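You operate a simulated robot arm through the tools that you are given. There is no shell and no other tool. Be economical: measure what you need, move in short steps, check, and stop when the job is done.

You are at the controls of a simulated robot arm. One attempt, no reset.

TASK
Fetch the yellow tape roll and set it on the grey tray on the top of the steel table. Take the orange panel on the top of the steel table and put it away on the top of the padded stand. Take the coiled cable on the top of the steel table and put it away on the clear end of the long bench. Fetch the yellow tag marked "629" and set it on top of the black seat. Push the sliding lid shut. Take the orange filter and put it on the top of the padded stand. Take the tool case and leave it on the low shelf of the long bench. Do these in any order. Set down upright: orange filter.

The check looks at the end state, three seconds after you hand in, the way a careful person would. Anything else that was tipped, shoved, dropped, spilled or broken makes it a failure. Lids that push on must go on centred and level and be pressed home; caps that screw on are set level and turned clockwise until they are tight.

THE ROBOT
A 7-joint arm with a vacuum gripper on a trunk, on a base that drives. Base frame: it is fixed to the floor where the robot stands at the start and does not move with it; the origin is under the middle of the robot, x ahead of it, y to its left, z up. Readings come in cm, degrees, newtons and seconds.
Its first joint turns from -166.0 to 166.0 degrees. Places, roughly: black seat (40x33x8 cm) [-390, 90, 90]; clear end of the long bench [-160, -590, 90]; coiled cable (19x15x4 cm) [80, -120, 90]; low shelf of the long bench [-110, -590, 20]; orange filter [-900, 25, 75]; orange panel (30x18x6 cm) [70, -50, 80]; sliding lid [-500, 90, 90]; tool case (24x8x4 cm) [-150, -600, 90]; top of the padded stand [-410, 100, 90]; tray (30x22x3 cm) [80, -80, 80]; yellow tag [-325, 75, 75]; yellow tape roll (9x9x4 cm) [80, -20, 90]. Payload 1.88 kg.
Tool frame: the origin (TCP) lies in the middle of the cups' lips, and z points out of the cups. The gripper has 1 cup of 3.2 cm across, covering 3.2 by 3.2 cm (tool x, y); the bellows give 1.4 cm. With the vacuum on, a cup seals on a smooth face that it is pressed against (1 to 4 N); it does not hold porous or soft things. The pull reaches 41 N.
Orientation is told as [roll, pitch, yaw] about the base's x, y, z axes, in that order, counted from this pose: with the cups facing straight down, the tool's x points along the base's -x, its y along +y and its z along -z.

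THE INTERFACE
- The arm moves only by the tool send_rows. Its argument "targets" is a list of rows, each a list of 3 entries, a list of its own where there are three numbers: the shift along the tool's x, y, z in cm, then the turn, a rotation vector about the tool's x, y, z in degrees, then the vacuum: 1 switches it on, 0 off. In form: [[[dx, dy, dz], [ax, ay, az], vacuum], ...]. A call has 1 to 20 rows; each row shifts and turns the commanded pose from where the row before left it, along the tool's axes as they then stand. Rows are played at 5 a second. More than 5 cm and 8.6 degrees between two rows, or a gripper value outside its range, and nothing of the call is played. A pose out of reach is approached as far as the arm can. The call stops where the force on the tool passes 40 N (or 10 N more than at its start, if that is more) or the arm is blocked; 0.2 s more then pass. The pull builds up within a second once a cup has sealed. Time passes only in rows, and 0.2 s behind the last, so rows that do not move give it time. It gives the time, the measured TCP pose, the force on the tool (base axes) and the pull of the vacuum at its end, in the units of the frame above (readings bear some noise), with the torque about the TCP (base axes, N m) and any sound that the robot's microphone picked up, and new pictures: "views" is both (left out), scene, wrist or none.
- Cameras (640 x 400 px; columns grow to the right, rows downward): "scene" is now at [0.83, 10.98, 157.95]; the picture's right is [-0.63, -0.78, 0.00], its down [-0.46, 0.37, -0.80] and it looks along [0.63, -0.50, -0.60] (base axes); focal length 254 px, centre (320, 200). "wrist" rides on the gripper at [8.2, 1.4, -21.6] in the tool frame; the picture's right is [-0.17, 0.99, 0.00], its down [-0.91, -0.15, -0.37] and it looks along [-0.37, -0.06, 0.93] (tool axes); focal length 243 px, centre (320, 200).
- lift_body(by): slides the trunk up (or, below 0, down) by that many cm; the arm and the scene camera ride with it, the base frame stays. It gives what a move gives, with no picture.
- drive_base(legs): drives the robot by 1 to 6 legs, each [ahead, left, turn to the left] in cm, cm and degrees, along the robot's own axes; the way and the turn of a leg run together, so that a leg with both is an arc; at most 150 cm and 180 degrees a leg. The arm and the cameras ride along, it lands a little off, and it stops where it bumps. It gives what a move gives, and a new picture of the scene camera.
- pan_tilt(pan, tilt): turns the head with the scene camera to pan (to the left, within 155 degrees either way) and tilt (down, from -29 to 69), counted from straight ahead of the robot. It gives what a move gives, and a new picture of the scene camera.
- measure_at(camera, pixels): for up to 12 pixels [column, row] of the newest picture of that camera ("zoom" is the newest enlarged one), the place [x, y, z] in the base frame of the surface seen there, good to about 0.3 cm. It takes no simulated time.
- inspect(camera, box): a new picture of the part [left, top, right, bottom] of that camera's present view, enlarged. It takes no simulated time.
- sign_off(): hands the job in; it is judged then, once.

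Keep the steps short. Do not move on a guess: measure, check each grasp and each placing, and mend mistakes. In all there are 131 turns and 260 pictures (those below and enlarged ones count). Leave the vacuum off and the arm clear of the work at the hand-in unless told otherwise, and finish with a single line.

The tools are called after "Call:" as name(argument=value, ...) on one line, values as JSON. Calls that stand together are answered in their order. send_rows: Moves the arm, as the interface text tells. Its arguments: {"type":"object","properties":{"targets":{"type":"array","items":{"type":"array"}},"views":{"type":"string","enum":["both","scene","wrist","none"]}},"required":["targets"]} The other tools are called the same way: lift_body (by) slides the trunk up or down; drive_base (legs) drives the base; pan_tilt (pan, tilt) turns the head that bears the scene camera; measure_at (camera, pixels) gives the place of the surface under pixels of a picture; inspect (camera, box) takes an enlarged picture of a part of a camera's view; sign_off () hands the job in.

At the start:

```text
t: 0.0
position: [38.01, -22.84, 115.55]
tcp_rot: [0.1, 0.0, 0.0]
wrist_force: [-0.4, -0.1, 0.0]
ft_torque: [0.01, -0.03, -0.01]
pull: 0.0
trunk travel left (down, up): [-52.5, 6.5]
robot x, y, heading: [0.02, 0.13, 0.1]
head pan, tilt: [-38.7, 36.6]
```

scene: 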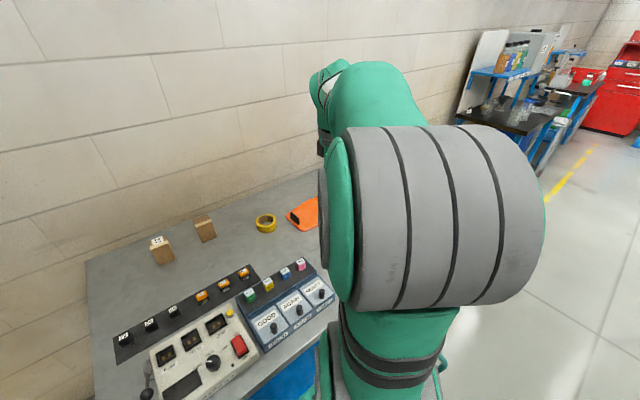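
wrist: 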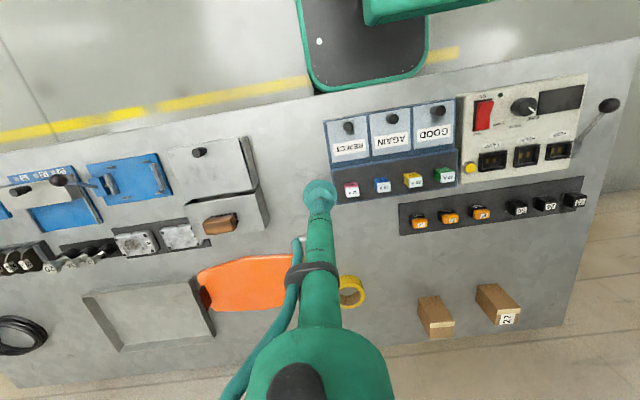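

I see the table in the wrist view, with the tape roll at (351,292), the panel at (248,283), the tray at (150,315) and the cable at (15,335). I'll measure these first.

Call:
measure_at(camera="wrist", pixels=[[342, 281], [362, 297], [351, 292], [345, 302], [208, 285], [250, 283], [285, 265], [245, 262], [150, 315], [92, 297], [190, 290], [15, 335]])

Call:
inspect(camera="wrist", box=[180, 230, 400, 367])

Call:
inspect(camera="wrist", box=[0, 230, 240, 380])

```text
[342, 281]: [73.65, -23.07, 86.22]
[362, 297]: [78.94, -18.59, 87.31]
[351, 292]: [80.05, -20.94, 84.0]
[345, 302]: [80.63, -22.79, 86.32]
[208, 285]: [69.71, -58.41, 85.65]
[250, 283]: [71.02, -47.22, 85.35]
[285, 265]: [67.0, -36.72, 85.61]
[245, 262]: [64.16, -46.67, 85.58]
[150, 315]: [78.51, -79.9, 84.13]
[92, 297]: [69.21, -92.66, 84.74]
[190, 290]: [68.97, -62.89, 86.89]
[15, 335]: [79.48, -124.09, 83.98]
```

```text
2.91 times, centred on (290, 298) of wrist
```

zoom: 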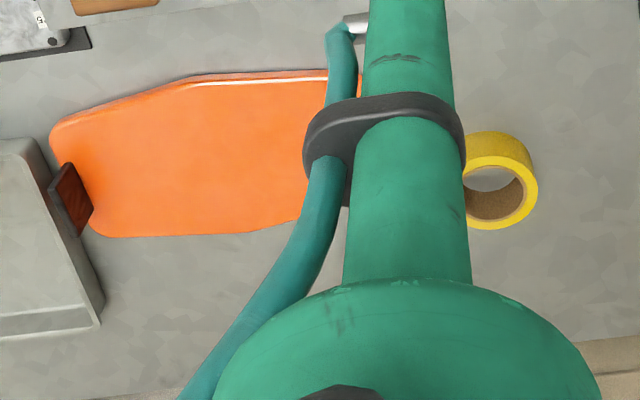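

```text
2.67 times, centred on (120, 305) of wrist
```

zoom: 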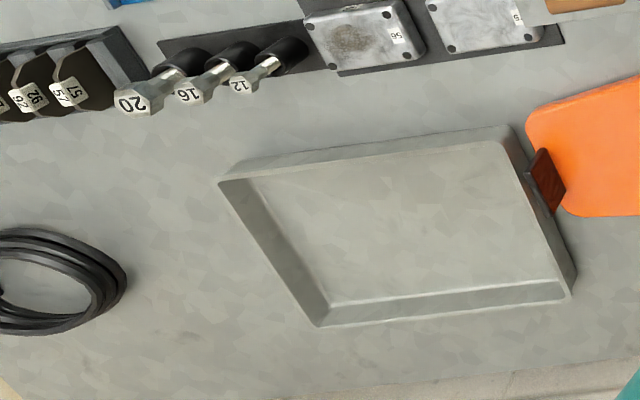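

The table top is at about z=84. I'll carry the TCP above the tape roll, staying high, to see the roll's rim up close.

Call:
send_rows(targets=[[[-5, 0.3, 0], [0, 0, 0], 0], [[-5, 0.3, 0], [0, 0, 0], 0], [[-5, 0.3, 0], [0, 0, 0], 0], [[-5, 0.3, 0], [0, 0, 0], 0], [[-5, 0.3, 0], [0, 0, 0], 0], [[-4, 0.3, 3], [0, 0, 0], 0], [[0, 0, 4], [0, 0, 0], 0], [[0, 0, 4], [0, 0, 0], 0]])

```text
t: 1.8
position: [66.65, -20.62, 105.0]
tcp_rot: [0.0, -0.2, 0.1]
wrist_force: [0.5, 0.2, -0.3]
ft_torque: [-0.01, -0.01, -0.01]
pull: 0.0
trunk travel left (down, up): [-52.5, 6.5]
robot x, y, heading: [0.06, -0.17, 0.0]
head pan, tilt: [-38.7, 36.6]
```

scene: 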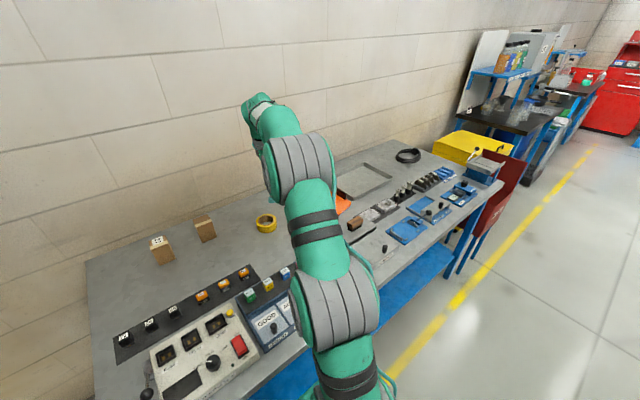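
wrist: 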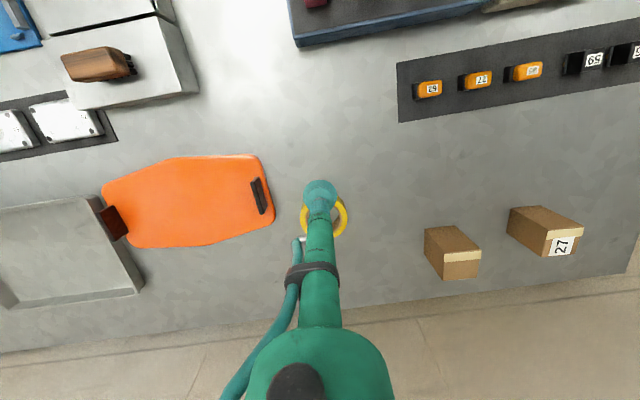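

Call:
inspect(camera="scene", box=[230, 190, 310, 240])

Call:
inspect(camera="wrist", box=[270, 150, 390, 225])

Call:
measure_at(camera="wrist", pixels=[[303, 220], [345, 220], [343, 205], [337, 217], [313, 233], [339, 235], [255, 170], [265, 195], [180, 170], [180, 230]])

Call:
measure_at(camera="scene", pixels=[[257, 222], [275, 222], [266, 215], [266, 228], [266, 222], [408, 156], [365, 178], [340, 208]])

```text
8.00 times, centred on (270, 215) of scene
```

zoom: 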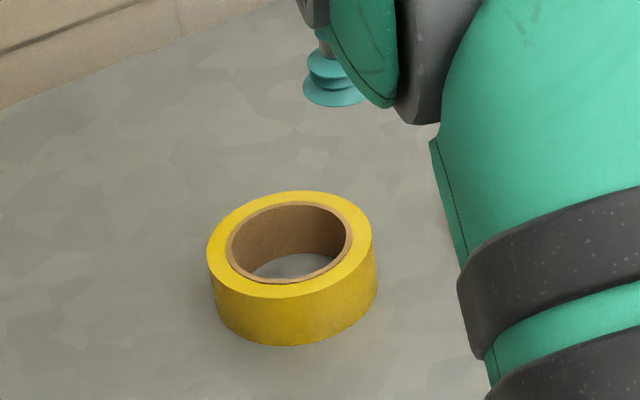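

```text
5.33 times, centred on (330, 188) of wrist
```

zoom: 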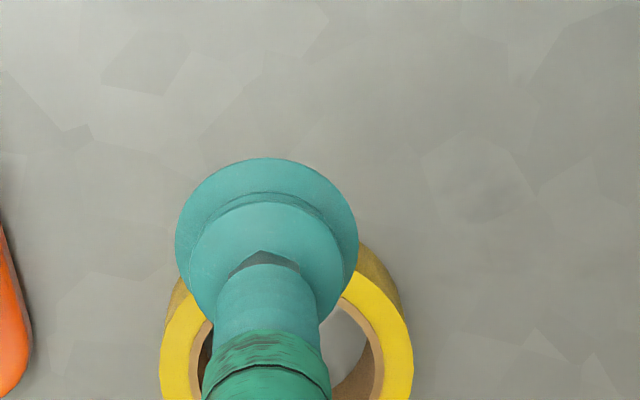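

```text
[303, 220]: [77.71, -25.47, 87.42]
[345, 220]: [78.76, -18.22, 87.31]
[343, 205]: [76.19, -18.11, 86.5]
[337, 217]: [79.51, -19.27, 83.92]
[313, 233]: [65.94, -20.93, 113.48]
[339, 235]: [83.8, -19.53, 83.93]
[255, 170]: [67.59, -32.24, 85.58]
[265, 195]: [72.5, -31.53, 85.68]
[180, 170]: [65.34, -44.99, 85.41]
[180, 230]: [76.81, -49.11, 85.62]
```

```text
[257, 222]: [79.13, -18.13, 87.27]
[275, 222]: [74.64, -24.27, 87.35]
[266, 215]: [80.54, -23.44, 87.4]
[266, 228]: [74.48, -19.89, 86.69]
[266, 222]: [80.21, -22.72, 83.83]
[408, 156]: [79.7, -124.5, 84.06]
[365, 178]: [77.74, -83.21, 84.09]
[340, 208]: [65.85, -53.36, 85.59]
```

The roll's ring is only about 1.3 cm wide, so the cup can't seal on top of it. The side wall is 3.4 cm high and might hold the cup. I'll measure the arm's bulk behind the cup to see how far the tool can tilt.

Call:
measure_at(camera="wrist", pixels=[[318, 270], [318, 310], [320, 330], [320, 350], [262, 350], [380, 350], [300, 385], [390, 390], [245, 380], [292, 270], [230, 390]])

Call:
inspect(camera="scene", box=[200, 60, 440, 210])

```text
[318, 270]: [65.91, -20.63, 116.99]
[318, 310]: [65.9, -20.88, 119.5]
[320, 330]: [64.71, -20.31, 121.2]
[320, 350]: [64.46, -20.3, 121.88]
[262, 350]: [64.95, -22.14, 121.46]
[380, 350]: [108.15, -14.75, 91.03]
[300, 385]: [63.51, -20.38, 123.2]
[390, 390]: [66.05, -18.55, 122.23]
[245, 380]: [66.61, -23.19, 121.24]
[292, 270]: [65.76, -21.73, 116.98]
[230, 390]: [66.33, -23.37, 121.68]
```

```text
2.67 times, centred on (320, 135) of scene
```

zoom: 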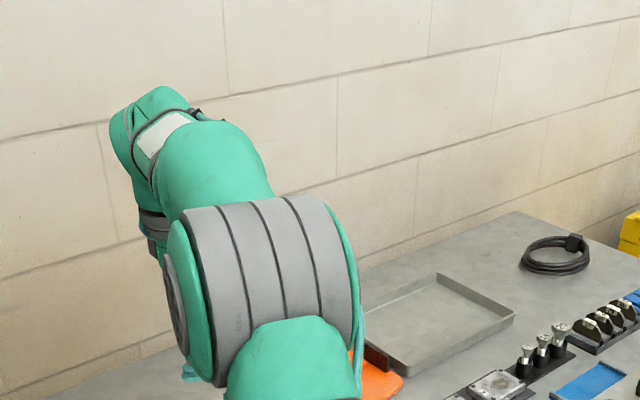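

The pipe stays thin for 16 cm behind the cup, so a tilt of about 70° will clear the table. I'll yaw the tool 90° first so the wrist camera sits to the side, with the TCP drawn back a little.

Call:
send_rows(targets=[[[2, -0.6, 0], [0, 0, 8.5], 0], [[0, 0, 0], [0, 0, 8.5], 0], [[0, 0, 0], [0, 0, 8.5], 0], [[0, 0, 0], [0, 0, 8.5], 0], [[0, 0, 0], [0, 0, 8.5], 0], [[0, 0, 0], [0, 0, 8.5], 0], [[0, 0, 0], [0, 0, 8.5], 0], [[0, 0, 0], [0, 0, 8.5], 0], [[0, 0, 0], [0, 0, 8.5], 0], [[0, 0, 0], [0, 0, 8.5], 0], [[0, 0, 0], [0, 0, 5], 0]], views="wrist")

Call:
measure_at(camera="scene", pixels=[[155, 240], [204, 218], [270, 298], [230, 315], [320, 280], [355, 238], [352, 224]])

```text
t: 4.2
position: [65.01, -21.66, 104.65]
tcp_rot: [0.1, -0.1, -90.2]
wrist_force: [1.1, 0.0, 0.0]
ft_torque: [0.0, 0.02, 0.02]
pull: 0.1
trunk travel left (down, up): [-52.5, 6.5]
robot x, y, heading: [0.16, 0.47, -0.0]
head pan, tilt: [-38.7, 36.6]
```

wrist: 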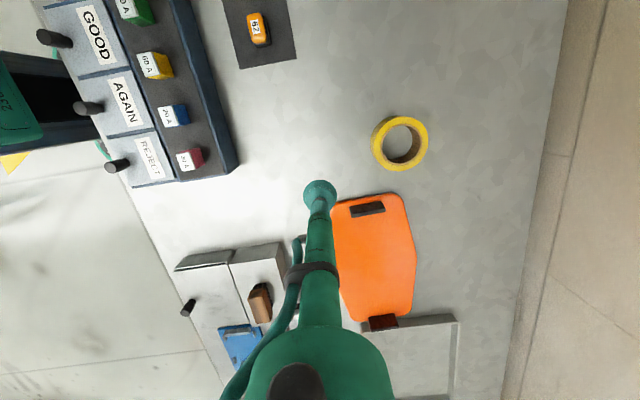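

```text
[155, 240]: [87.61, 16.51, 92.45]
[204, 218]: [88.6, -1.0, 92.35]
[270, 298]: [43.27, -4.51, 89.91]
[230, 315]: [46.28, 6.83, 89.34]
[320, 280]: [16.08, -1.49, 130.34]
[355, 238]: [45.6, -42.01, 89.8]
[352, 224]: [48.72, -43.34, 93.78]
```

Yaw is done and the roll now shows clearly at (400,143). I'll measure its edges for the exact centre.

Call:
measure_at(camera="wrist", pixels=[[381, 140], [425, 140], [402, 120], [404, 167], [377, 157], [373, 148], [401, 140], [365, 207], [400, 210], [230, 165], [180, 175]])

Call:
inspect(camera="wrist", box=[350, 100, 446, 160])

```text
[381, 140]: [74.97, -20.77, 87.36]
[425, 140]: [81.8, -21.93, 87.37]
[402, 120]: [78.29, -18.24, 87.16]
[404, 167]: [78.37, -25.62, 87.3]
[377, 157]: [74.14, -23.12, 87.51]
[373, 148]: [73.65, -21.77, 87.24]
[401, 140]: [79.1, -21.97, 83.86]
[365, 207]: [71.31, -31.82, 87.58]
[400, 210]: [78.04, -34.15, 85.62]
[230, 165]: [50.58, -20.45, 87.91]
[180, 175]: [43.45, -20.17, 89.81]
```

```text
6.67 times, centred on (398, 130) of wrist
```

zoom: 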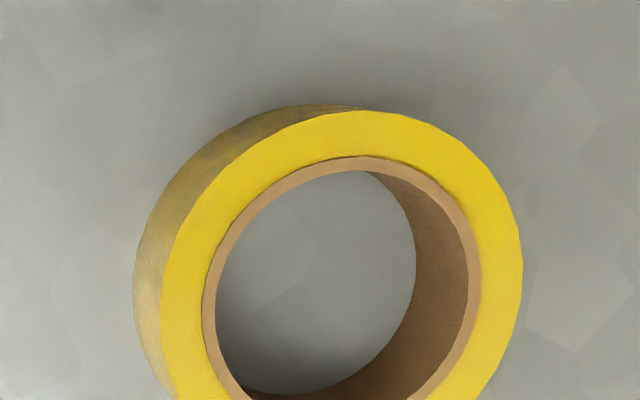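

The roll's centre is at about (78,-21.9), radius 4.4, top 87.3. Coming in from -x would bring the tail close to the control boxes. From -y the tail passes over only the low panel and tray, so I'll drive the base to y≈-45 and turn the yaw back.

Call:
drive_base(legs=[[0, -45, 0]])

Call:
send_rows(targets=[[[0, 0, 0], [0, 0, -8.5], 0], [[0, 0, 0], [0, 0, -8.5], 0], [[0, 0, 0], [0, 0, -8.5], 0], [[0, 0, 0], [0, 0, -8.5], 0], [[0, 0, 0], [0, 0, -8.5], 0], [[0, 0, 0], [0, 0, -8.5], 0], [[0, 0, 0], [0, 0, -8.5], 0], [[0, 0, 0], [0, 0, -8.5], 0], [[0, 0, 0], [0, 0, -8.5], 0], [[0, 0, 0], [0, 0, -8.5], 0], [[0, 0, 0], [0, 0, -5], 0]], views="wrist")

```text
t: 7.0
position: [64.49, -68.61, 104.62]
tcp_rot: [0.0, 0.0, -90.6]
wrist_force: [0.0, 0.1, -0.1]
ft_torque: [0.02, 0.0, -0.02]
pull: 0.1
trunk travel left (down, up): [-52.5, 6.5]
robot x, y, heading: [-0.35, -46.15, -1.0]
head pan, tilt: [-38.7, 36.6]
```

scene: 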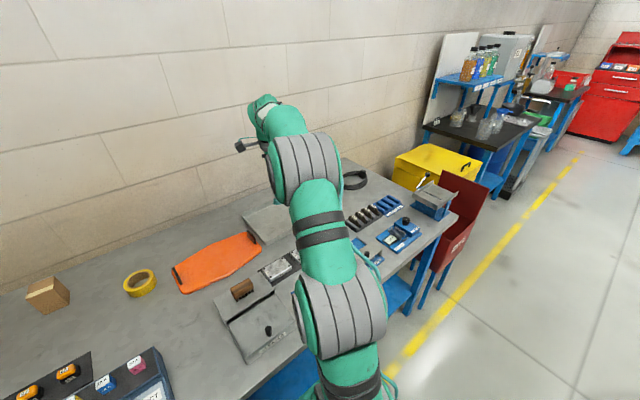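

```text
t: 9.4
position: [64.45, -68.83, 104.73]
tcp_rot: [0.0, 0.0, -0.6]
wrist_force: [-1.2, -0.9, 0.1]
ft_torque: [-0.01, 0.0, 0.02]
pull: 0.1
trunk travel left (down, up): [-52.5, 6.5]
robot x, y, heading: [0.04, -46.03, -0.4]
head pan, tilt: [-38.7, 36.6]
```

wrist: 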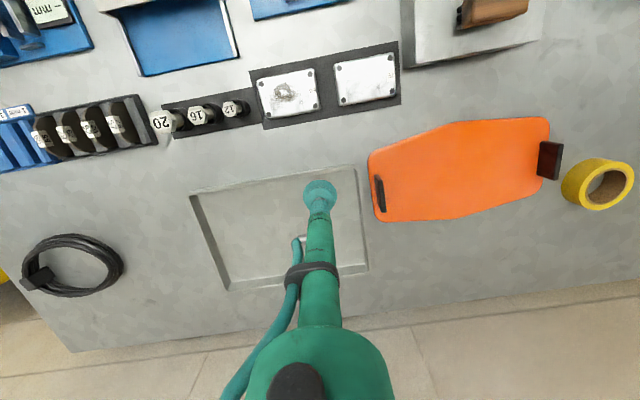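

Now I'll move the TCP to about (78,-45,105) and tilt it 70° so the cup points toward +y.

Call:
send_rows(targets=[[[-2.25, 4, 0], [0, 0, 0], 0], [[-2.25, 4, 0], [0, 0, 0], 0], [[-2.25, 4, 0], [0, 0, 0], 0], [[-2.25, 4, 0], [0, 0, 0], 0], [[-2.25, 4, 0], [0, 0, 0.6], 0], [[-2.25, 4, 0], [0, 0, 0], 0], [[0, 0, 0], [-8.5, 0, 0], 0], [[0, 0, 0], [-8.5, 0, 0], 0], [[0, 0, 0], [-8.5, 0, 0], 0], [[0, 0, 0], [-8.5, 0, 0], 0], [[0, 0, 0], [-8.5, 0, 0], 0], [[0, 0, 0], [-8.5, 0, 0], 0], [[0, 0, 0], [-8.5, 0, 0], 0], [[0, 0, 0], [-8.5, 0, 0], 0], [[0, 0, 0], [-2, 0, 0], 0]])

```text
t: 12.6
position: [78.21, -45.01, 104.58]
tcp_rot: [70.1, -0.1, -1.2]
wrist_force: [-0.3, 0.7, -0.8]
ft_torque: [0.03, 0.01, 0.04]
pull: 0.0
trunk travel left (down, up): [-52.5, 6.5]
robot x, y, heading: [-0.54, -46.18, -0.8]
head pan, tilt: [-38.7, 36.6]
```

scene: 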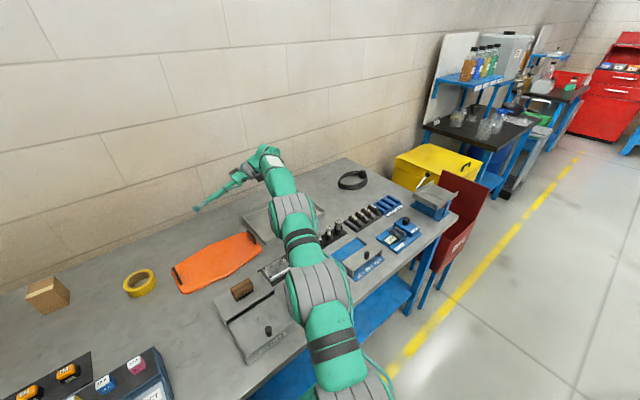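
wrist: 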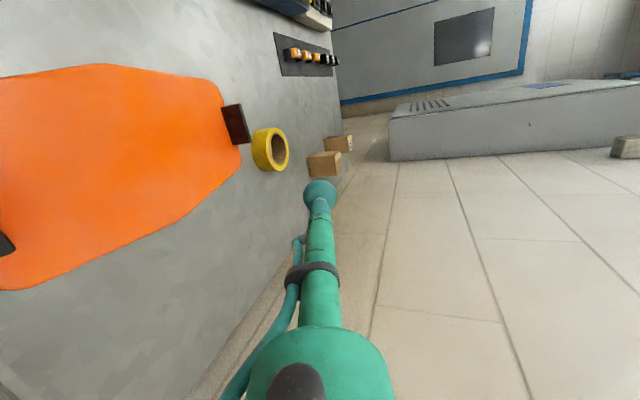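

The tilt worked. I'll check the brown tab by the roll before going down.

Call:
measure_at(camera="wrist", pixels=[[228, 106], [247, 142], [235, 143], [242, 108], [238, 125], [240, 165], [262, 130], [262, 150], [262, 165], [270, 170]])

Call:
measure_at(camera="scene", pixels=[[178, 275], [182, 286], [125, 283], [153, 277], [141, 292]])

```text
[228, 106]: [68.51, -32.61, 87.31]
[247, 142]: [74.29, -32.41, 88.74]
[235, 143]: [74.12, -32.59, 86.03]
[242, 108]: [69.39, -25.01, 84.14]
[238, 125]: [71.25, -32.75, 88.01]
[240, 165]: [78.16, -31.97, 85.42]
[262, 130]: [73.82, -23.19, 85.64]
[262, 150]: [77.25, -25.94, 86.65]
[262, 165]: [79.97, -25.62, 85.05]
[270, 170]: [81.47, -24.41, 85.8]
```

```text
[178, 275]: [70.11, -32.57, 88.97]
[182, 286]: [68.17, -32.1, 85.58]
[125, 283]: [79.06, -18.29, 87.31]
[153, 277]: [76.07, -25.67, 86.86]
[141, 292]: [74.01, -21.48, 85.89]
```

Call:
send_rows(targets=[[[0.05, -1.95, 3.72], [0, 0, 0], 0], [[0.05, -1.95, 3.72], [0, 0, 0], 0], [[0, -1.95, 3.72], [0, 0, 0], 0], [[0, -1.95, 3.72], [0, 0, 0], 0], [[0, -1.95, 3.72], [0, 0, 0], 0], [[0, -1.95, 3.65], [0, 0, 0], 0]])

```text
t: 14.0
position: [78.67, -28.15, 86.15]
tcp_rot: [70.1, -0.2, -1.4]
wrist_force: [-0.7, 0.2, 0.8]
ft_torque: [-0.05, 0.02, 0.01]
pull: 0.1
trunk travel left (down, up): [-52.5, 6.5]
robot x, y, heading: [-0.48, -46.36, -0.7]
head pan, tilt: [-38.7, 36.6]
```

scene: 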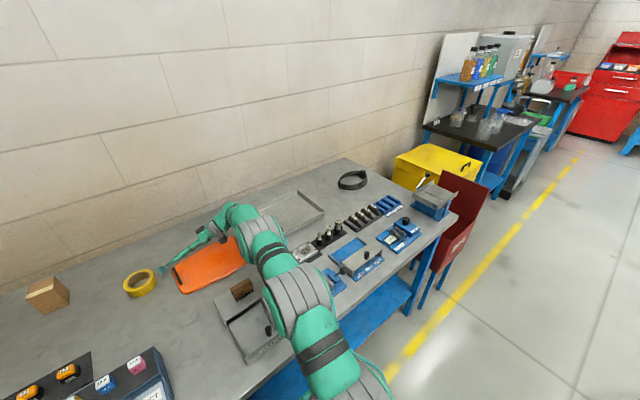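
wrist: 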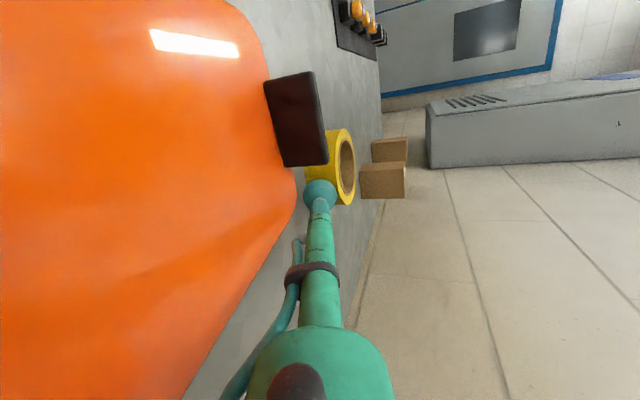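

I'm about 2 cm from the roll's side. With the vacuum on, I'll approach in small steps.

Call:
send_rows(targets=[[[0.2, -0.1, 0.6], [0, 0, 0], 1], [[0.2, 0, 0.6], [0, 0, 0], 1], [[0, 0.2, 0.5], [0, 0, 0], 1], [[0, 0.15, 0.4], [0, 0, 0], 1], [[0, 0.1, 0.3], [0, 0, 0], 1], [[0, 0, 0], [0, 0, 0], 1], [[0, 0, 0], [0, 0, 0], 1]])

Call:
inspect(camera="scene", box=[90, 240, 218, 320])

```text
t: 15.6
position: [78.36, -25.71, 85.75]
tcp_rot: [70.0, 0.0, -1.2]
wrist_force: [0.1, 0.4, -0.2]
ft_torque: [-0.02, 0.01, -0.01]
pull: 0.0
trunk travel left (down, up): [-52.5, 6.5]
robot x, y, heading: [-0.4, -46.19, -0.7]
head pan, tilt: [-38.7, 36.6]
```

scene: 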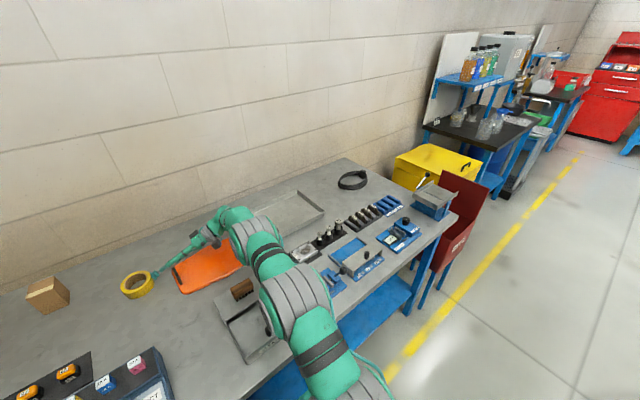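
wrist: 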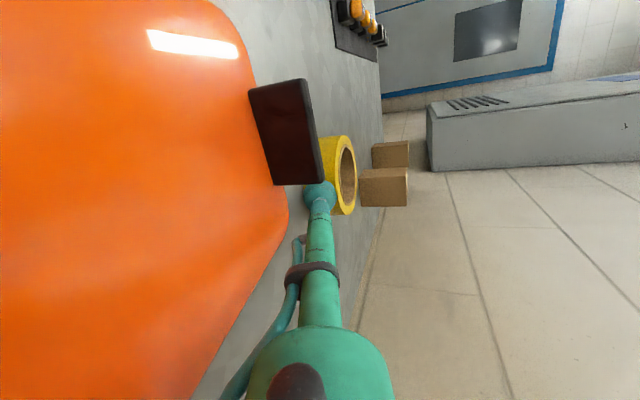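

```text
5.00 times, centred on (154, 280) of scene
```

zoom: 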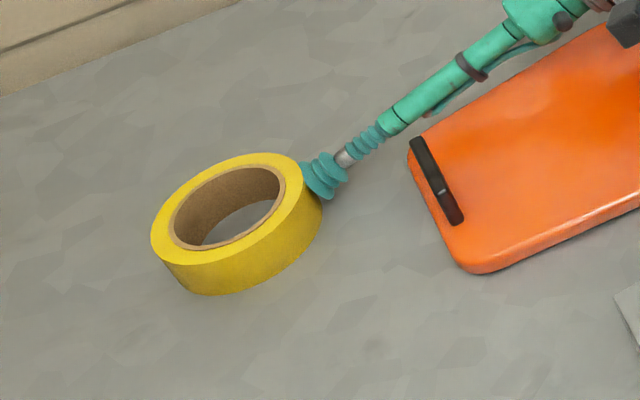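

It is touching but not sealed yet. I'll press a little further.

Call:
send_rows(targets=[[[0, 0.1, 0.28], [0, 0, 0], 1], [[0, 0.1, 0.28], [0, 0, 0], 1], [[0, 0.1, 0.28], [0, 0, 0], 1], [[0, 0, 0], [0, 0, 0], 1], [[0, 0, 0], [0, 0, 0], 1], [[0, 0, 0], [0, 0, 0], 1]], views="none")

Call:
inspect(camera="scene", box=[90, 240, 218, 320])

```text
t: 17.0
position: [78.26, -24.71, 85.85]
tcp_rot: [70.0, 0.0, -1.3]
wrist_force: [-0.7, -0.5, -0.3]
ft_torque: [0.0, 0.03, 0.01]
pull: 0.0
trunk travel left (down, up): [-52.5, 6.5]
robot x, y, heading: [-0.14, -46.26, -0.5]
head pan, tilt: [-38.7, 36.6]
```

```text
5.00 times, centred on (154, 280) of scene
```

zoom: 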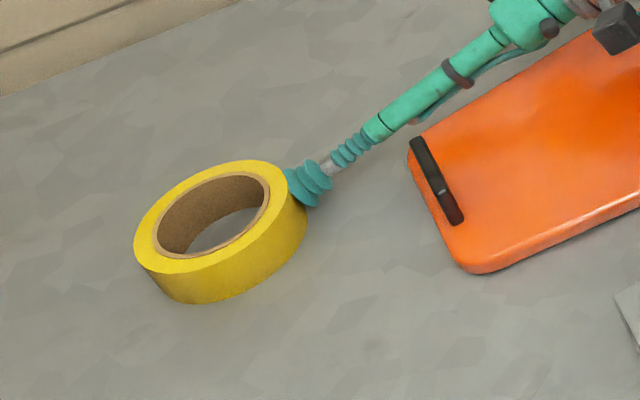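

The roll slides away because it is too light. I need a fixed backstop, and the white unit bolted near (52,-35) looks suitable. I can drag the roll there with the tool down in its bore. I'll take a look at that unit.

Call:
inspect(camera="scene", box=[60, 240, 316, 400])

Call:
measure_at(camera="scene", pixels=[[214, 302], [216, 310], [240, 356], [246, 362], [225, 330], [228, 312], [155, 350], [165, 380], [80, 355], [235, 282], [200, 340], [190, 370]])

```text
2.50 times, centred on (188, 320) of scene
```

zoom: 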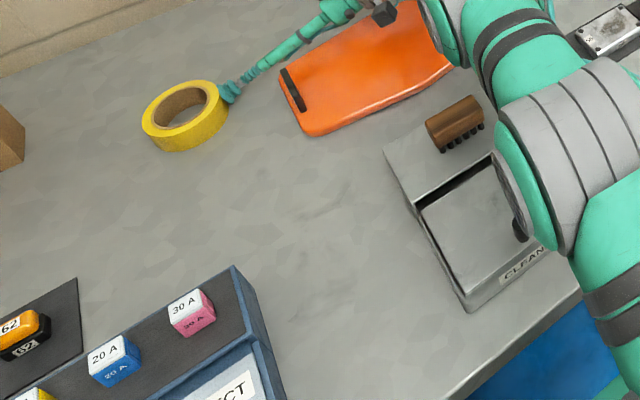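

```text
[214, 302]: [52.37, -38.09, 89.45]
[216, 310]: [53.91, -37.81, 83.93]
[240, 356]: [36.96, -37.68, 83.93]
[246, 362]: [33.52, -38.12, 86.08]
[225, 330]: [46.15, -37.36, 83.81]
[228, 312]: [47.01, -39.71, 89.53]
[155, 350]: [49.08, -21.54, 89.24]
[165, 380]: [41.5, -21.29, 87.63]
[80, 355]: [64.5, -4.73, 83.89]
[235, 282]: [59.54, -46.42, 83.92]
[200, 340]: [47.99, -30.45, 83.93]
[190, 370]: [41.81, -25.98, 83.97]
```

Call:
measure_at(camera="scene", pixels=[[100, 240], [100, 250], [100, 256], [100, 262], [100, 270], [60, 250], [150, 240], [150, 232], [150, 225]])

Call:
inspect(camera="scene", box=[50, 210, 178, 290])

```text
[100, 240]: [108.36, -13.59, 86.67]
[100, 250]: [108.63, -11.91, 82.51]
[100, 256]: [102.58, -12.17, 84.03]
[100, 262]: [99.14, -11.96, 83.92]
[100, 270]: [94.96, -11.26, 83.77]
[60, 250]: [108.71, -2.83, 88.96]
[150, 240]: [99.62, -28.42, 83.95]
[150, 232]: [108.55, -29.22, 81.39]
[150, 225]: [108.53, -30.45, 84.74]
```

```text
5.00 times, centred on (114, 250) of scene
```

zoom: 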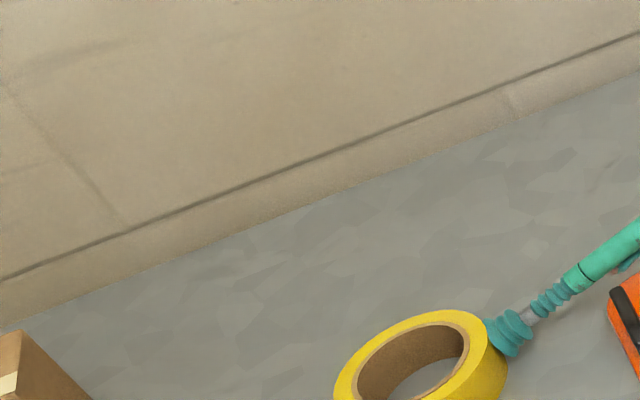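

The gap behind the table is 5 cm, so the wall won't work as a stop. The orange panel is heavier, has to be moved anyway, and has its tab face at y≈-32.4 (x 68–74). I'll back off, go vertical, drag the roll by its bore up to that tab, then push it from +y. Vacuum off, retreat and untilt first.

Call:
send_rows(targets=[[[0, 0, -1.5], [0, 0, 0], 0], [[0, 3.8, -2.5], [0, 0, 0], 0], [[0, 3.8, -2.5], [0, 0, 0], 0], [[0, 3.8, -1.4], [0, 0, 0], 0], [[0, 3.8, -1.4], [0, 0, 0], 0], [[0, 0, 0], [8.5, 0, 0], 0], [[0, 0, 0], [8.5, 0, 0], 0], [[0, 0, 0], [8.5, 0, 0], 0], [[0, 0, 0], [8.5, 0, 0], 0], [[0, 0, 0], [8.5, 0, 0], 0], [[0, 0, 0], [8.5, 0, 0], 0], [[0, 0, 0], [8.5, 0, 0], 0], [[0, 0, 0], [8.5, 0, 0], 0], [[0, 0, 0], [2, 0, 0], 0]], views="none")

Call:
drive_base(legs=[[0, 36, 0.6]])

Call:
send_rows(targets=[[[0, 0, 0], [0, 0, 0], 0]], views="wrist")

```text
t: 20.0
position: [77.61, -28.21, 103.19]
tcp_rot: [0.0, -0.3, -1.4]
wrist_force: [-0.6, 0.1, 0.7]
ft_torque: [0.01, -0.1, -0.02]
pull: 0.0
out of reach, approached as far as the arm can: row 14
trunk travel left (down, up): [-52.5, 6.5]
robot x, y, heading: [-0.76, -46.31, -0.8]
head pan, tilt: [-38.7, 36.6]
```

```text
t: 22.4
position: [78.04, 10.11, 103.01]
tcp_rot: [0.0, -0.1, -1.0]
wrist_force: [-0.1, 0.3, 0.4]
ft_torque: [0.01, -0.01, 0.02]
pull: 0.0
trunk travel left (down, up): [-52.5, 6.5]
robot x, y, heading: [0.1, -8.32, -0.5]
head pan, tilt: [-38.7, 36.6]
```

scene: 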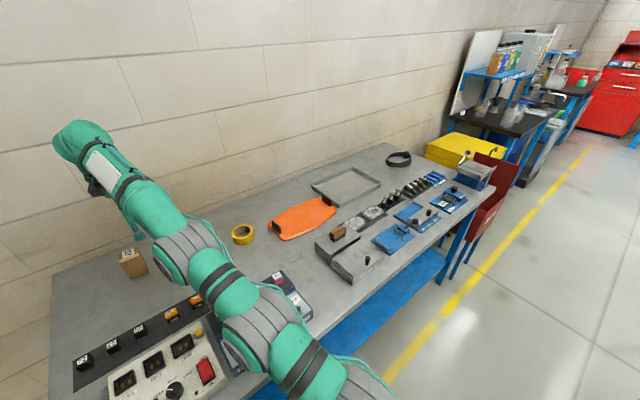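

```text
t: 22.8
position: [78.0, 10.13, 102.91]
tcp_rot: [0.1, -0.1, -1.0]
wrist_force: [-0.5, -0.1, 0.2]
ft_torque: [-0.02, -0.02, -0.01]
pull: 0.1
trunk travel left (down, up): [-52.5, 6.5]
robot x, y, heading: [0.43, -8.28, -0.2]
head pan, tilt: [-38.7, 36.6]
```

wrist: 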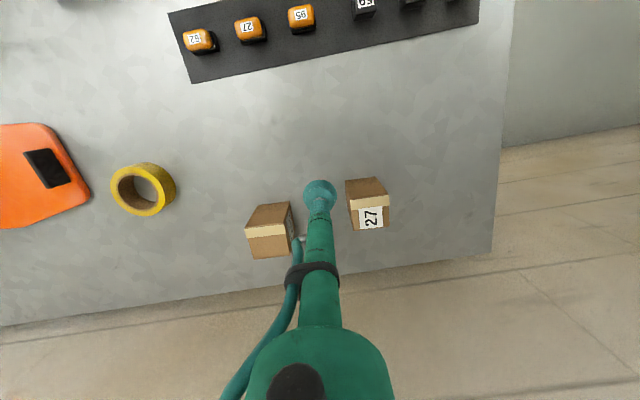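

Call:
measure_at(camera="wrist", pixels=[[113, 190], [168, 188], [142, 168], [142, 211], [143, 190], [45, 165], [66, 180], [250, 222], [268, 205], [260, 240]])

```text
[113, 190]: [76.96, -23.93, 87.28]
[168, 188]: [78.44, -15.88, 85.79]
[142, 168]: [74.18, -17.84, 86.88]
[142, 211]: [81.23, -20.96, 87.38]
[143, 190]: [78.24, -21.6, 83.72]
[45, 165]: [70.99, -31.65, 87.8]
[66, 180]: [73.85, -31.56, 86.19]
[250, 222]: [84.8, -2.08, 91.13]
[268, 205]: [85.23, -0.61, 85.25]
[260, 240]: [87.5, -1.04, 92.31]
```

The roll's centre is at about (77.8,-20.2). I'll move above it and descend to z≈92, then look.

Call:
send_rows(targets=[[[0, -4.3, 0], [0, 0, 0.5], 0], [[0, -4.3, 0], [0, 0, 0.5], 0], [[0, -4.3, 0], [0, 0, 0], 0], [[0, -4.3, 0], [0, 0, 0], 0], [[0, -4.3, 0], [0, 0, 0], 0], [[0, -4.3, 0], [0, 0, 0], 0], [[0, -4.3, 0], [0, 0, 0], 0], [[0, 0, 4], [0, 0, 0], 0], [[0, 0, 4], [0, 0, 0], 0], [[0, 0, 2.5], [0, 0, 0], 0]], views="wrist")

Call:
inspect(camera="wrist", box=[256, 140, 384, 220])

Call:
inspect(camera="scene", box=[180, 190, 308, 270])

```text
t: 25.0
position: [80.15, -20.27, 93.11]
tcp_rot: [0.1, 0.1, -2.0]
wrist_force: [0.5, 0.3, 0.6]
ft_torque: [-0.02, -0.04, 0.0]
pull: 0.1
out of reach, approached as far as the arm can: row 3, 8, 9, 10
trunk travel left (down, up): [-52.5, 6.5]
robot x, y, heading: [0.44, -8.42, -0.1]
head pan, tilt: [-38.7, 36.6]
```

wrist: 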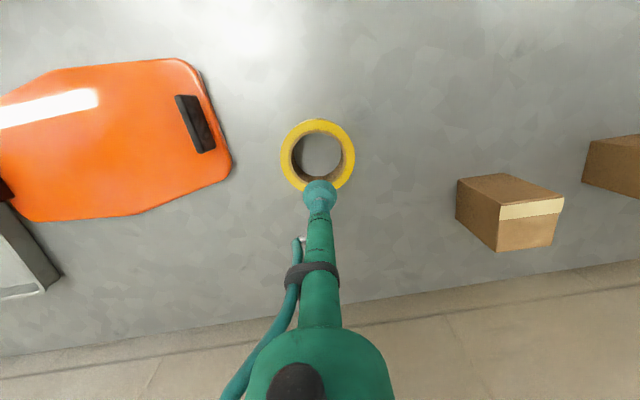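

```text
5.00 times, centred on (320, 180) of wrist
```

zoom: 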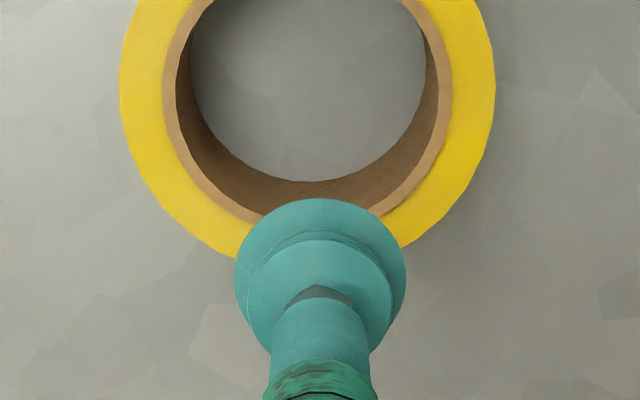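

```text
5.00 times, centred on (244, 230) of scene
```

zoom: 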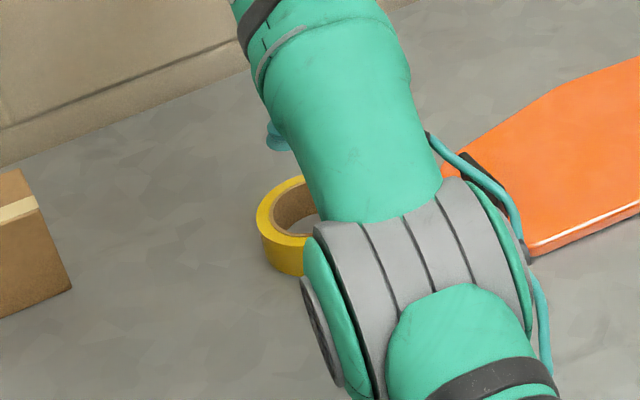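

Call:
measure_at(camera="wrist", pixels=[[284, 156], [351, 156], [318, 123], [318, 170], [318, 150], [340, 180], [210, 135], [207, 158], [195, 170]])

```text
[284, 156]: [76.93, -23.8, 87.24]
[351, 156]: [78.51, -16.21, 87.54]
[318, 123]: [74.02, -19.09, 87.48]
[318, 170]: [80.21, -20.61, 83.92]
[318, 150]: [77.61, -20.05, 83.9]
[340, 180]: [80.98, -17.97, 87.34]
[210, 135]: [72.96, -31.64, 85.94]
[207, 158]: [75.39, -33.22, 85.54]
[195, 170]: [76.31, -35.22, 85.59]
```

Centre is (77.8,-20.1). I'll shift over it, lower into the bore to z≈86, and drag in slow rows toward -x, then -y.

Call:
send_rows(targets=[[[2.3, 0.1, 0], [0, 0, 0], 0], [[0, 0, 2], [0, 0, 0], 0], [[0, 0, 2.5], [0, 0, 0], 0], [[0, 0, 2.4], [0, 0, 0], 0], [[1, 0, 0], [0, 0, 0], 0], [[1, 0, 0], [0, 0, 0], 0], [[1, 0, 0], [0, 0, 0], 0], [[1, 0, 0], [0, 0, 0], 0], [[1, 0, 0], [0, 0, 0], 0]], views="wrist")

Call:
measure_at(camera="wrist", pixels=[[318, 185]])

```text
t: 27.0
position: [81.29, -20.7, 86.52]
tcp_rot: [0.1, 0.0, -2.0]
wrist_force: [0.6, 0.6, 4.0]
ft_torque: [-0.06, -0.03, 0.02]
pull: 0.1
out of reach, approached as far as the arm can: row 1, 2, 3, 5, 6, 7, 8, 9
trunk travel left (down, up): [-52.5, 6.5]
robot x, y, heading: [0.51, -8.46, -0.5]
head pan, tilt: [-38.7, 36.6]
```

wrist: 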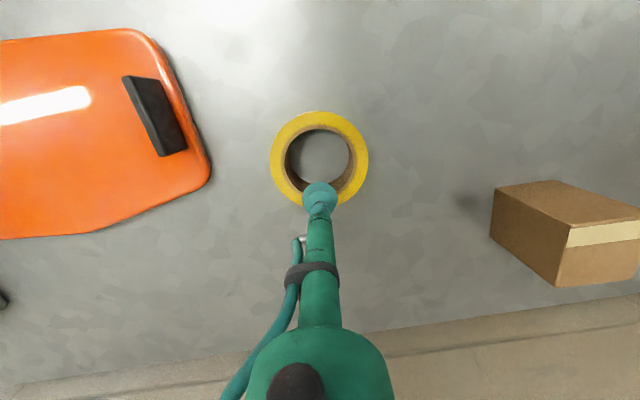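

```text
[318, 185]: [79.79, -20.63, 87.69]
```

The arm reports out of reach and did not follow, and the cup is resting on the rim at 4 N. I'll raise it and see how the pose behaves.

Call:
send_rows(targets=[[[0, 0, -4], [0, 0, 0], 0], [[0, 0, -4], [0, 0, 0], 0], [[0, 0, -4], [0, 0, 0], 0], [[0, 0, -3], [0, 0, 0], 0]], views="both")

```text
t: 28.0
position: [80.2, -20.04, 100.81]
tcp_rot: [0.1, 0.3, -2.1]
wrist_force: [0.8, 0.3, -2.6]
ft_torque: [0.0, 0.08, 0.01]
pull: 0.0
out of reach, approached as far as the arm can: row 3, 4
trunk travel left (down, up): [-52.5, 6.5]
robot x, y, heading: [-0.01, -8.52, -0.5]
head pan, tilt: [-38.7, 36.6]
```

scene: 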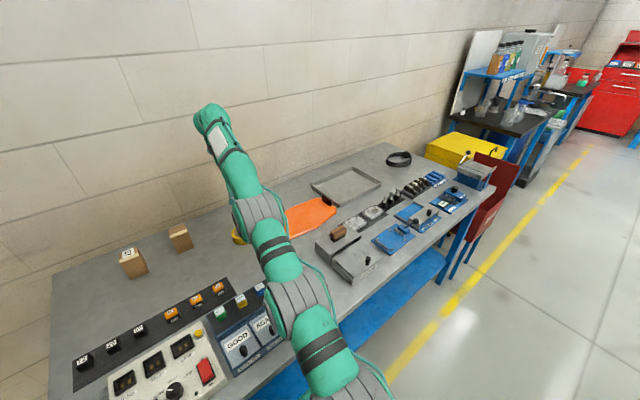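
wrist: 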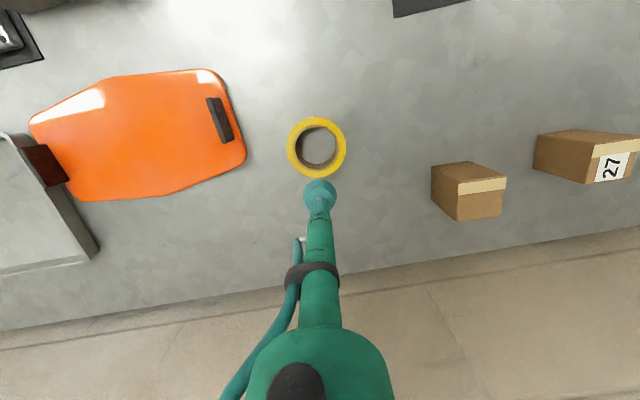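

Call:
send_rows(targets=[[[3, 0, 0], [0, 0, 0], 0], [[3, 0, 0], [0, 0, 0], 0], [[3, 0, 0], [0, 0, 0], 0]], views="none")

```text
t: 28.8
position: [71.28, -19.79, 101.22]
tcp_rot: [-0.1, -0.1, -1.9]
wrist_force: [-0.6, 0.3, 0.3]
ft_torque: [0.0, -0.03, 0.03]
pull: 0.3
trunk travel left (down, up): [-52.5, 6.5]
robot x, y, heading: [0.05, -8.55, -0.6]
head pan, tilt: [-38.7, 36.6]
```

It follows again. The target is near the reach limit, so I'll look down at the gap between the base and the table to see if I can drive closer.

Call:
pan_tilt(pan=-30, tilt=69)

```text
t: 29.7
position: [71.46, -19.98, 101.08]
tcp_rot: [0.1, -0.1, -2.0]
wrist_force: [0.9, 0.3, 0.1]
ft_torque: [0.02, -0.03, 0.02]
pull: 0.0
trunk travel left (down, up): [-52.5, 6.5]
robot x, y, heading: [0.39, -8.18, -0.5]
head pan, tilt: [-30.0, 68.8]
```

scene: 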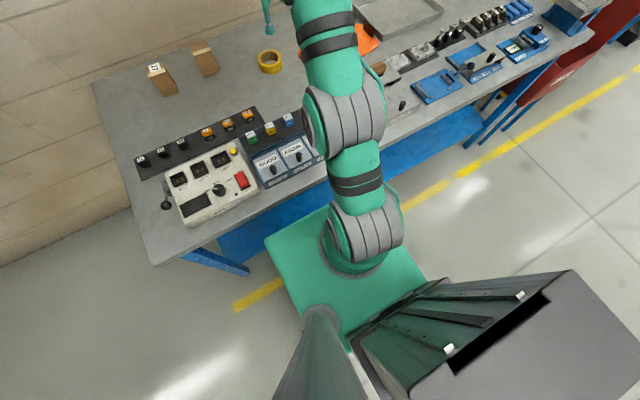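

Call:
measure_at(camera="scene", pixels=[[325, 212], [270, 240], [290, 300], [420, 270], [230, 232], [160, 262], [250, 240], [260, 222], [340, 190], [390, 330]])

```text
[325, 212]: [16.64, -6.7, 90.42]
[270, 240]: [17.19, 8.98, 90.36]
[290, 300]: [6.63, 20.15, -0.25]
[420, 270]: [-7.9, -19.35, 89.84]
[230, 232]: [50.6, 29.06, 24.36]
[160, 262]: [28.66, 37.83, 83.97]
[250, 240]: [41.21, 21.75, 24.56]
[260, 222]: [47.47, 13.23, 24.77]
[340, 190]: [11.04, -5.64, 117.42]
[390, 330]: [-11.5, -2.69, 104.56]
```

The platform front is at x≈17 and the table edge at x≈28.7, so 6 cm forward is safe. After that I'll restore the camera.

Call:
drive_base(legs=[[6, 0, 0.5]])

Call:
pan_tilt(pan=-15, tilt=50)

Call:
send_rows(targets=[[[0, 0, 4], [0, 0, 1], 0], [[0, 0, 4], [0, 0, 0.5], 0]], views="wrist")

```text
t: 30.9
position: [77.23, -19.36, 100.99]
tcp_rot: [0.0, 0.0, -1.6]
wrist_force: [0.4, 0.1, 0.7]
ft_torque: [-0.01, 0.0, 0.01]
pull: 0.1
trunk travel left (down, up): [-52.5, 6.5]
robot x, y, heading: [5.73, -8.14, 0.1]
head pan, tilt: [-30.0, 68.8]
stopped in leg 1: the robot was blocked; the commanded pose is now the measured one
```

scene: 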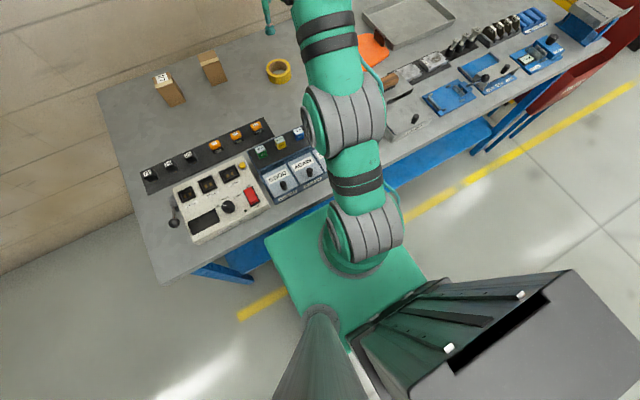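

```text
t: 31.7
position: [77.34, -19.34, 100.9]
tcp_rot: [0.1, 0.0, -1.7]
wrist_force: [1.0, 0.5, -0.1]
ft_torque: [-0.02, 0.02, -0.02]
pull: 0.1
trunk travel left (down, up): [-52.5, 6.5]
robot x, y, heading: [6.44, -8.36, -0.1]
head pan, tilt: [-15.0, 50.0]
```

scene: 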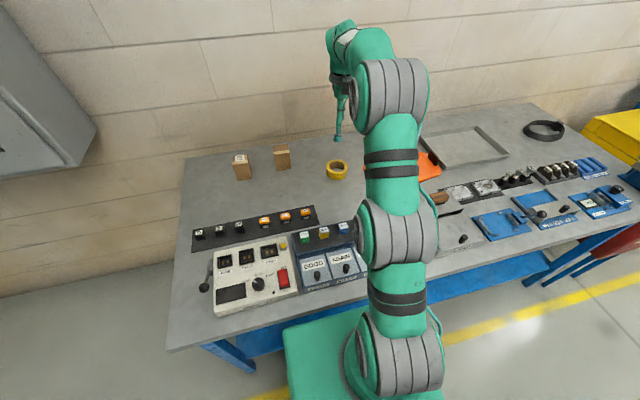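

```text
t: 32.3
position: [77.4, -19.24, 93.08]
tcp_rot: [0.1, 0.1, -3.2]
wrist_force: [-0.3, 0.3, -0.3]
ft_torque: [-0.02, 0.02, 0.02]
pull: 0.1
trunk travel left (down, up): [-52.5, 6.5]
robot x, y, heading: [5.86, -8.48, -0.1]
head pan, tilt: [-15.0, 50.0]
```

wrist: 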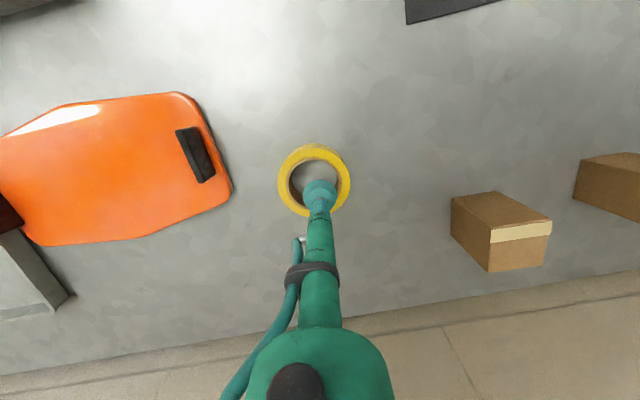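

Call:
measure_at(camera="wrist", pixels=[[281, 180], [347, 180], [313, 147], [313, 175], [335, 208], [300, 210], [205, 170], [185, 130]])

```text
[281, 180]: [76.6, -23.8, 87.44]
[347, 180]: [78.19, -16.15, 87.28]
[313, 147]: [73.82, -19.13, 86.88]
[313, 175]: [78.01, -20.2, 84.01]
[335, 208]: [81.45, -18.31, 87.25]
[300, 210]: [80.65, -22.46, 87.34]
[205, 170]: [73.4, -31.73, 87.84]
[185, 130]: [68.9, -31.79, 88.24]
```

Call:
send_rows(targets=[[[-0.3, -0.7, 0], [0, 0, -3], 0], [[0, 0, 2.5], [0, 0, 0], 0], [[0, 0, 2.4], [0, 0, 0], 0], [[0, 0, 2], [0, 0, 0], 0], [[0.9, 0, 0], [0, 0, 0], 0], [[0.9, 0, 0], [0, 0, 0], 0], [[0.9, 0, 0], [0, 0, 0], 0], [[0.9, 0, 0], [0, 0, 0], 0], [[0.9, 0, 0], [0, 0, 0], 0]], views="wrist")

```text
t: 34.3
position: [73.21, -20.06, 86.11]
tcp_rot: [0.2, -0.1, -0.2]
wrist_force: [1.9, -0.1, 5.5]
ft_torque: [0.03, 0.05, 0.01]
pull: 0.1
trunk travel left (down, up): [-52.5, 6.5]
robot x, y, heading: [5.92, -8.41, -0.2]
head pan, tilt: [-15.0, 50.0]
```

wrist: 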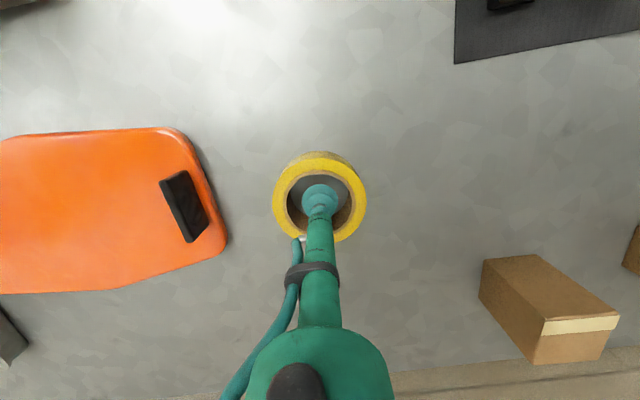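

Call:
measure_at(camera="wrist", pixels=[[277, 205], [363, 200], [320, 157], [298, 205], [340, 237], [320, 180]])

Call:
inspect(camera="wrist", box=[240, 140, 400, 240])

Call:
inspect(camera="scene", box=[280, 110, 440, 210])

```text
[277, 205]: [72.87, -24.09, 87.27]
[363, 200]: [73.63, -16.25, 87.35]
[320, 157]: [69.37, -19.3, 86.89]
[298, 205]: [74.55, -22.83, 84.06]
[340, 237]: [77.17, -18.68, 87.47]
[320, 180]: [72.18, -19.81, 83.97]
```

```text
4.00 times, centred on (320, 190) of wrist
```

zoom: 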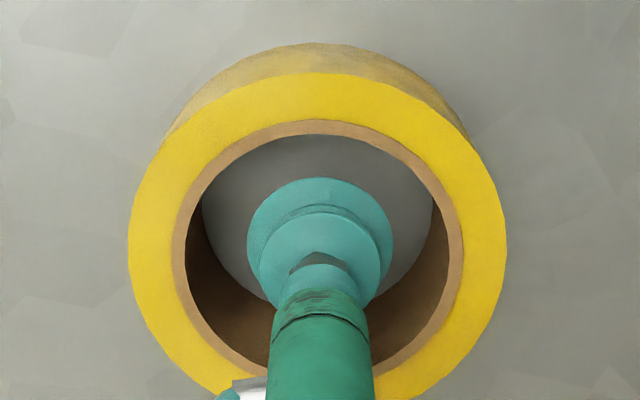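

```text
4.00 times, centred on (360, 160) of scene
```

zoom: 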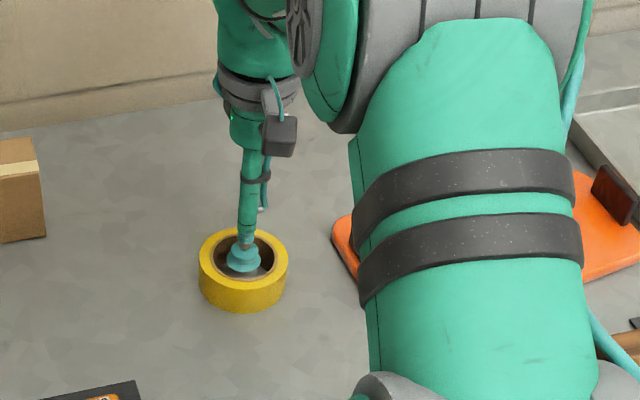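

The roll moved along to (73.2,-20.1), but with 5.5 N upward force, as if its middle were solid. A quick vacuum test here costs nothing.

Call:
send_rows(targets=[[[0, 0, 0], [0, 0, 0], 1], [[0, 0, 0], [0, 0, 0], 1], [[0, 0, 0], [0, 0, 0], 1], [[0, 0, 0], [0, 0, 0], 1], [[0, 0, 0], [0, 0, 0], 1]], views="none")

```text
t: 35.5
position: [73.14, -20.16, 85.96]
tcp_rot: [0.1, 0.0, -0.1]
wrist_force: [1.6, 0.0, 4.6]
ft_torque: [-0.03, 0.08, 0.03]
pull: 40.5
trunk travel left (down, up): [-52.5, 6.5]
robot x, y, heading: [6.07, -8.62, -0.0]
head pan, tilt: [-15.0, 50.0]
```

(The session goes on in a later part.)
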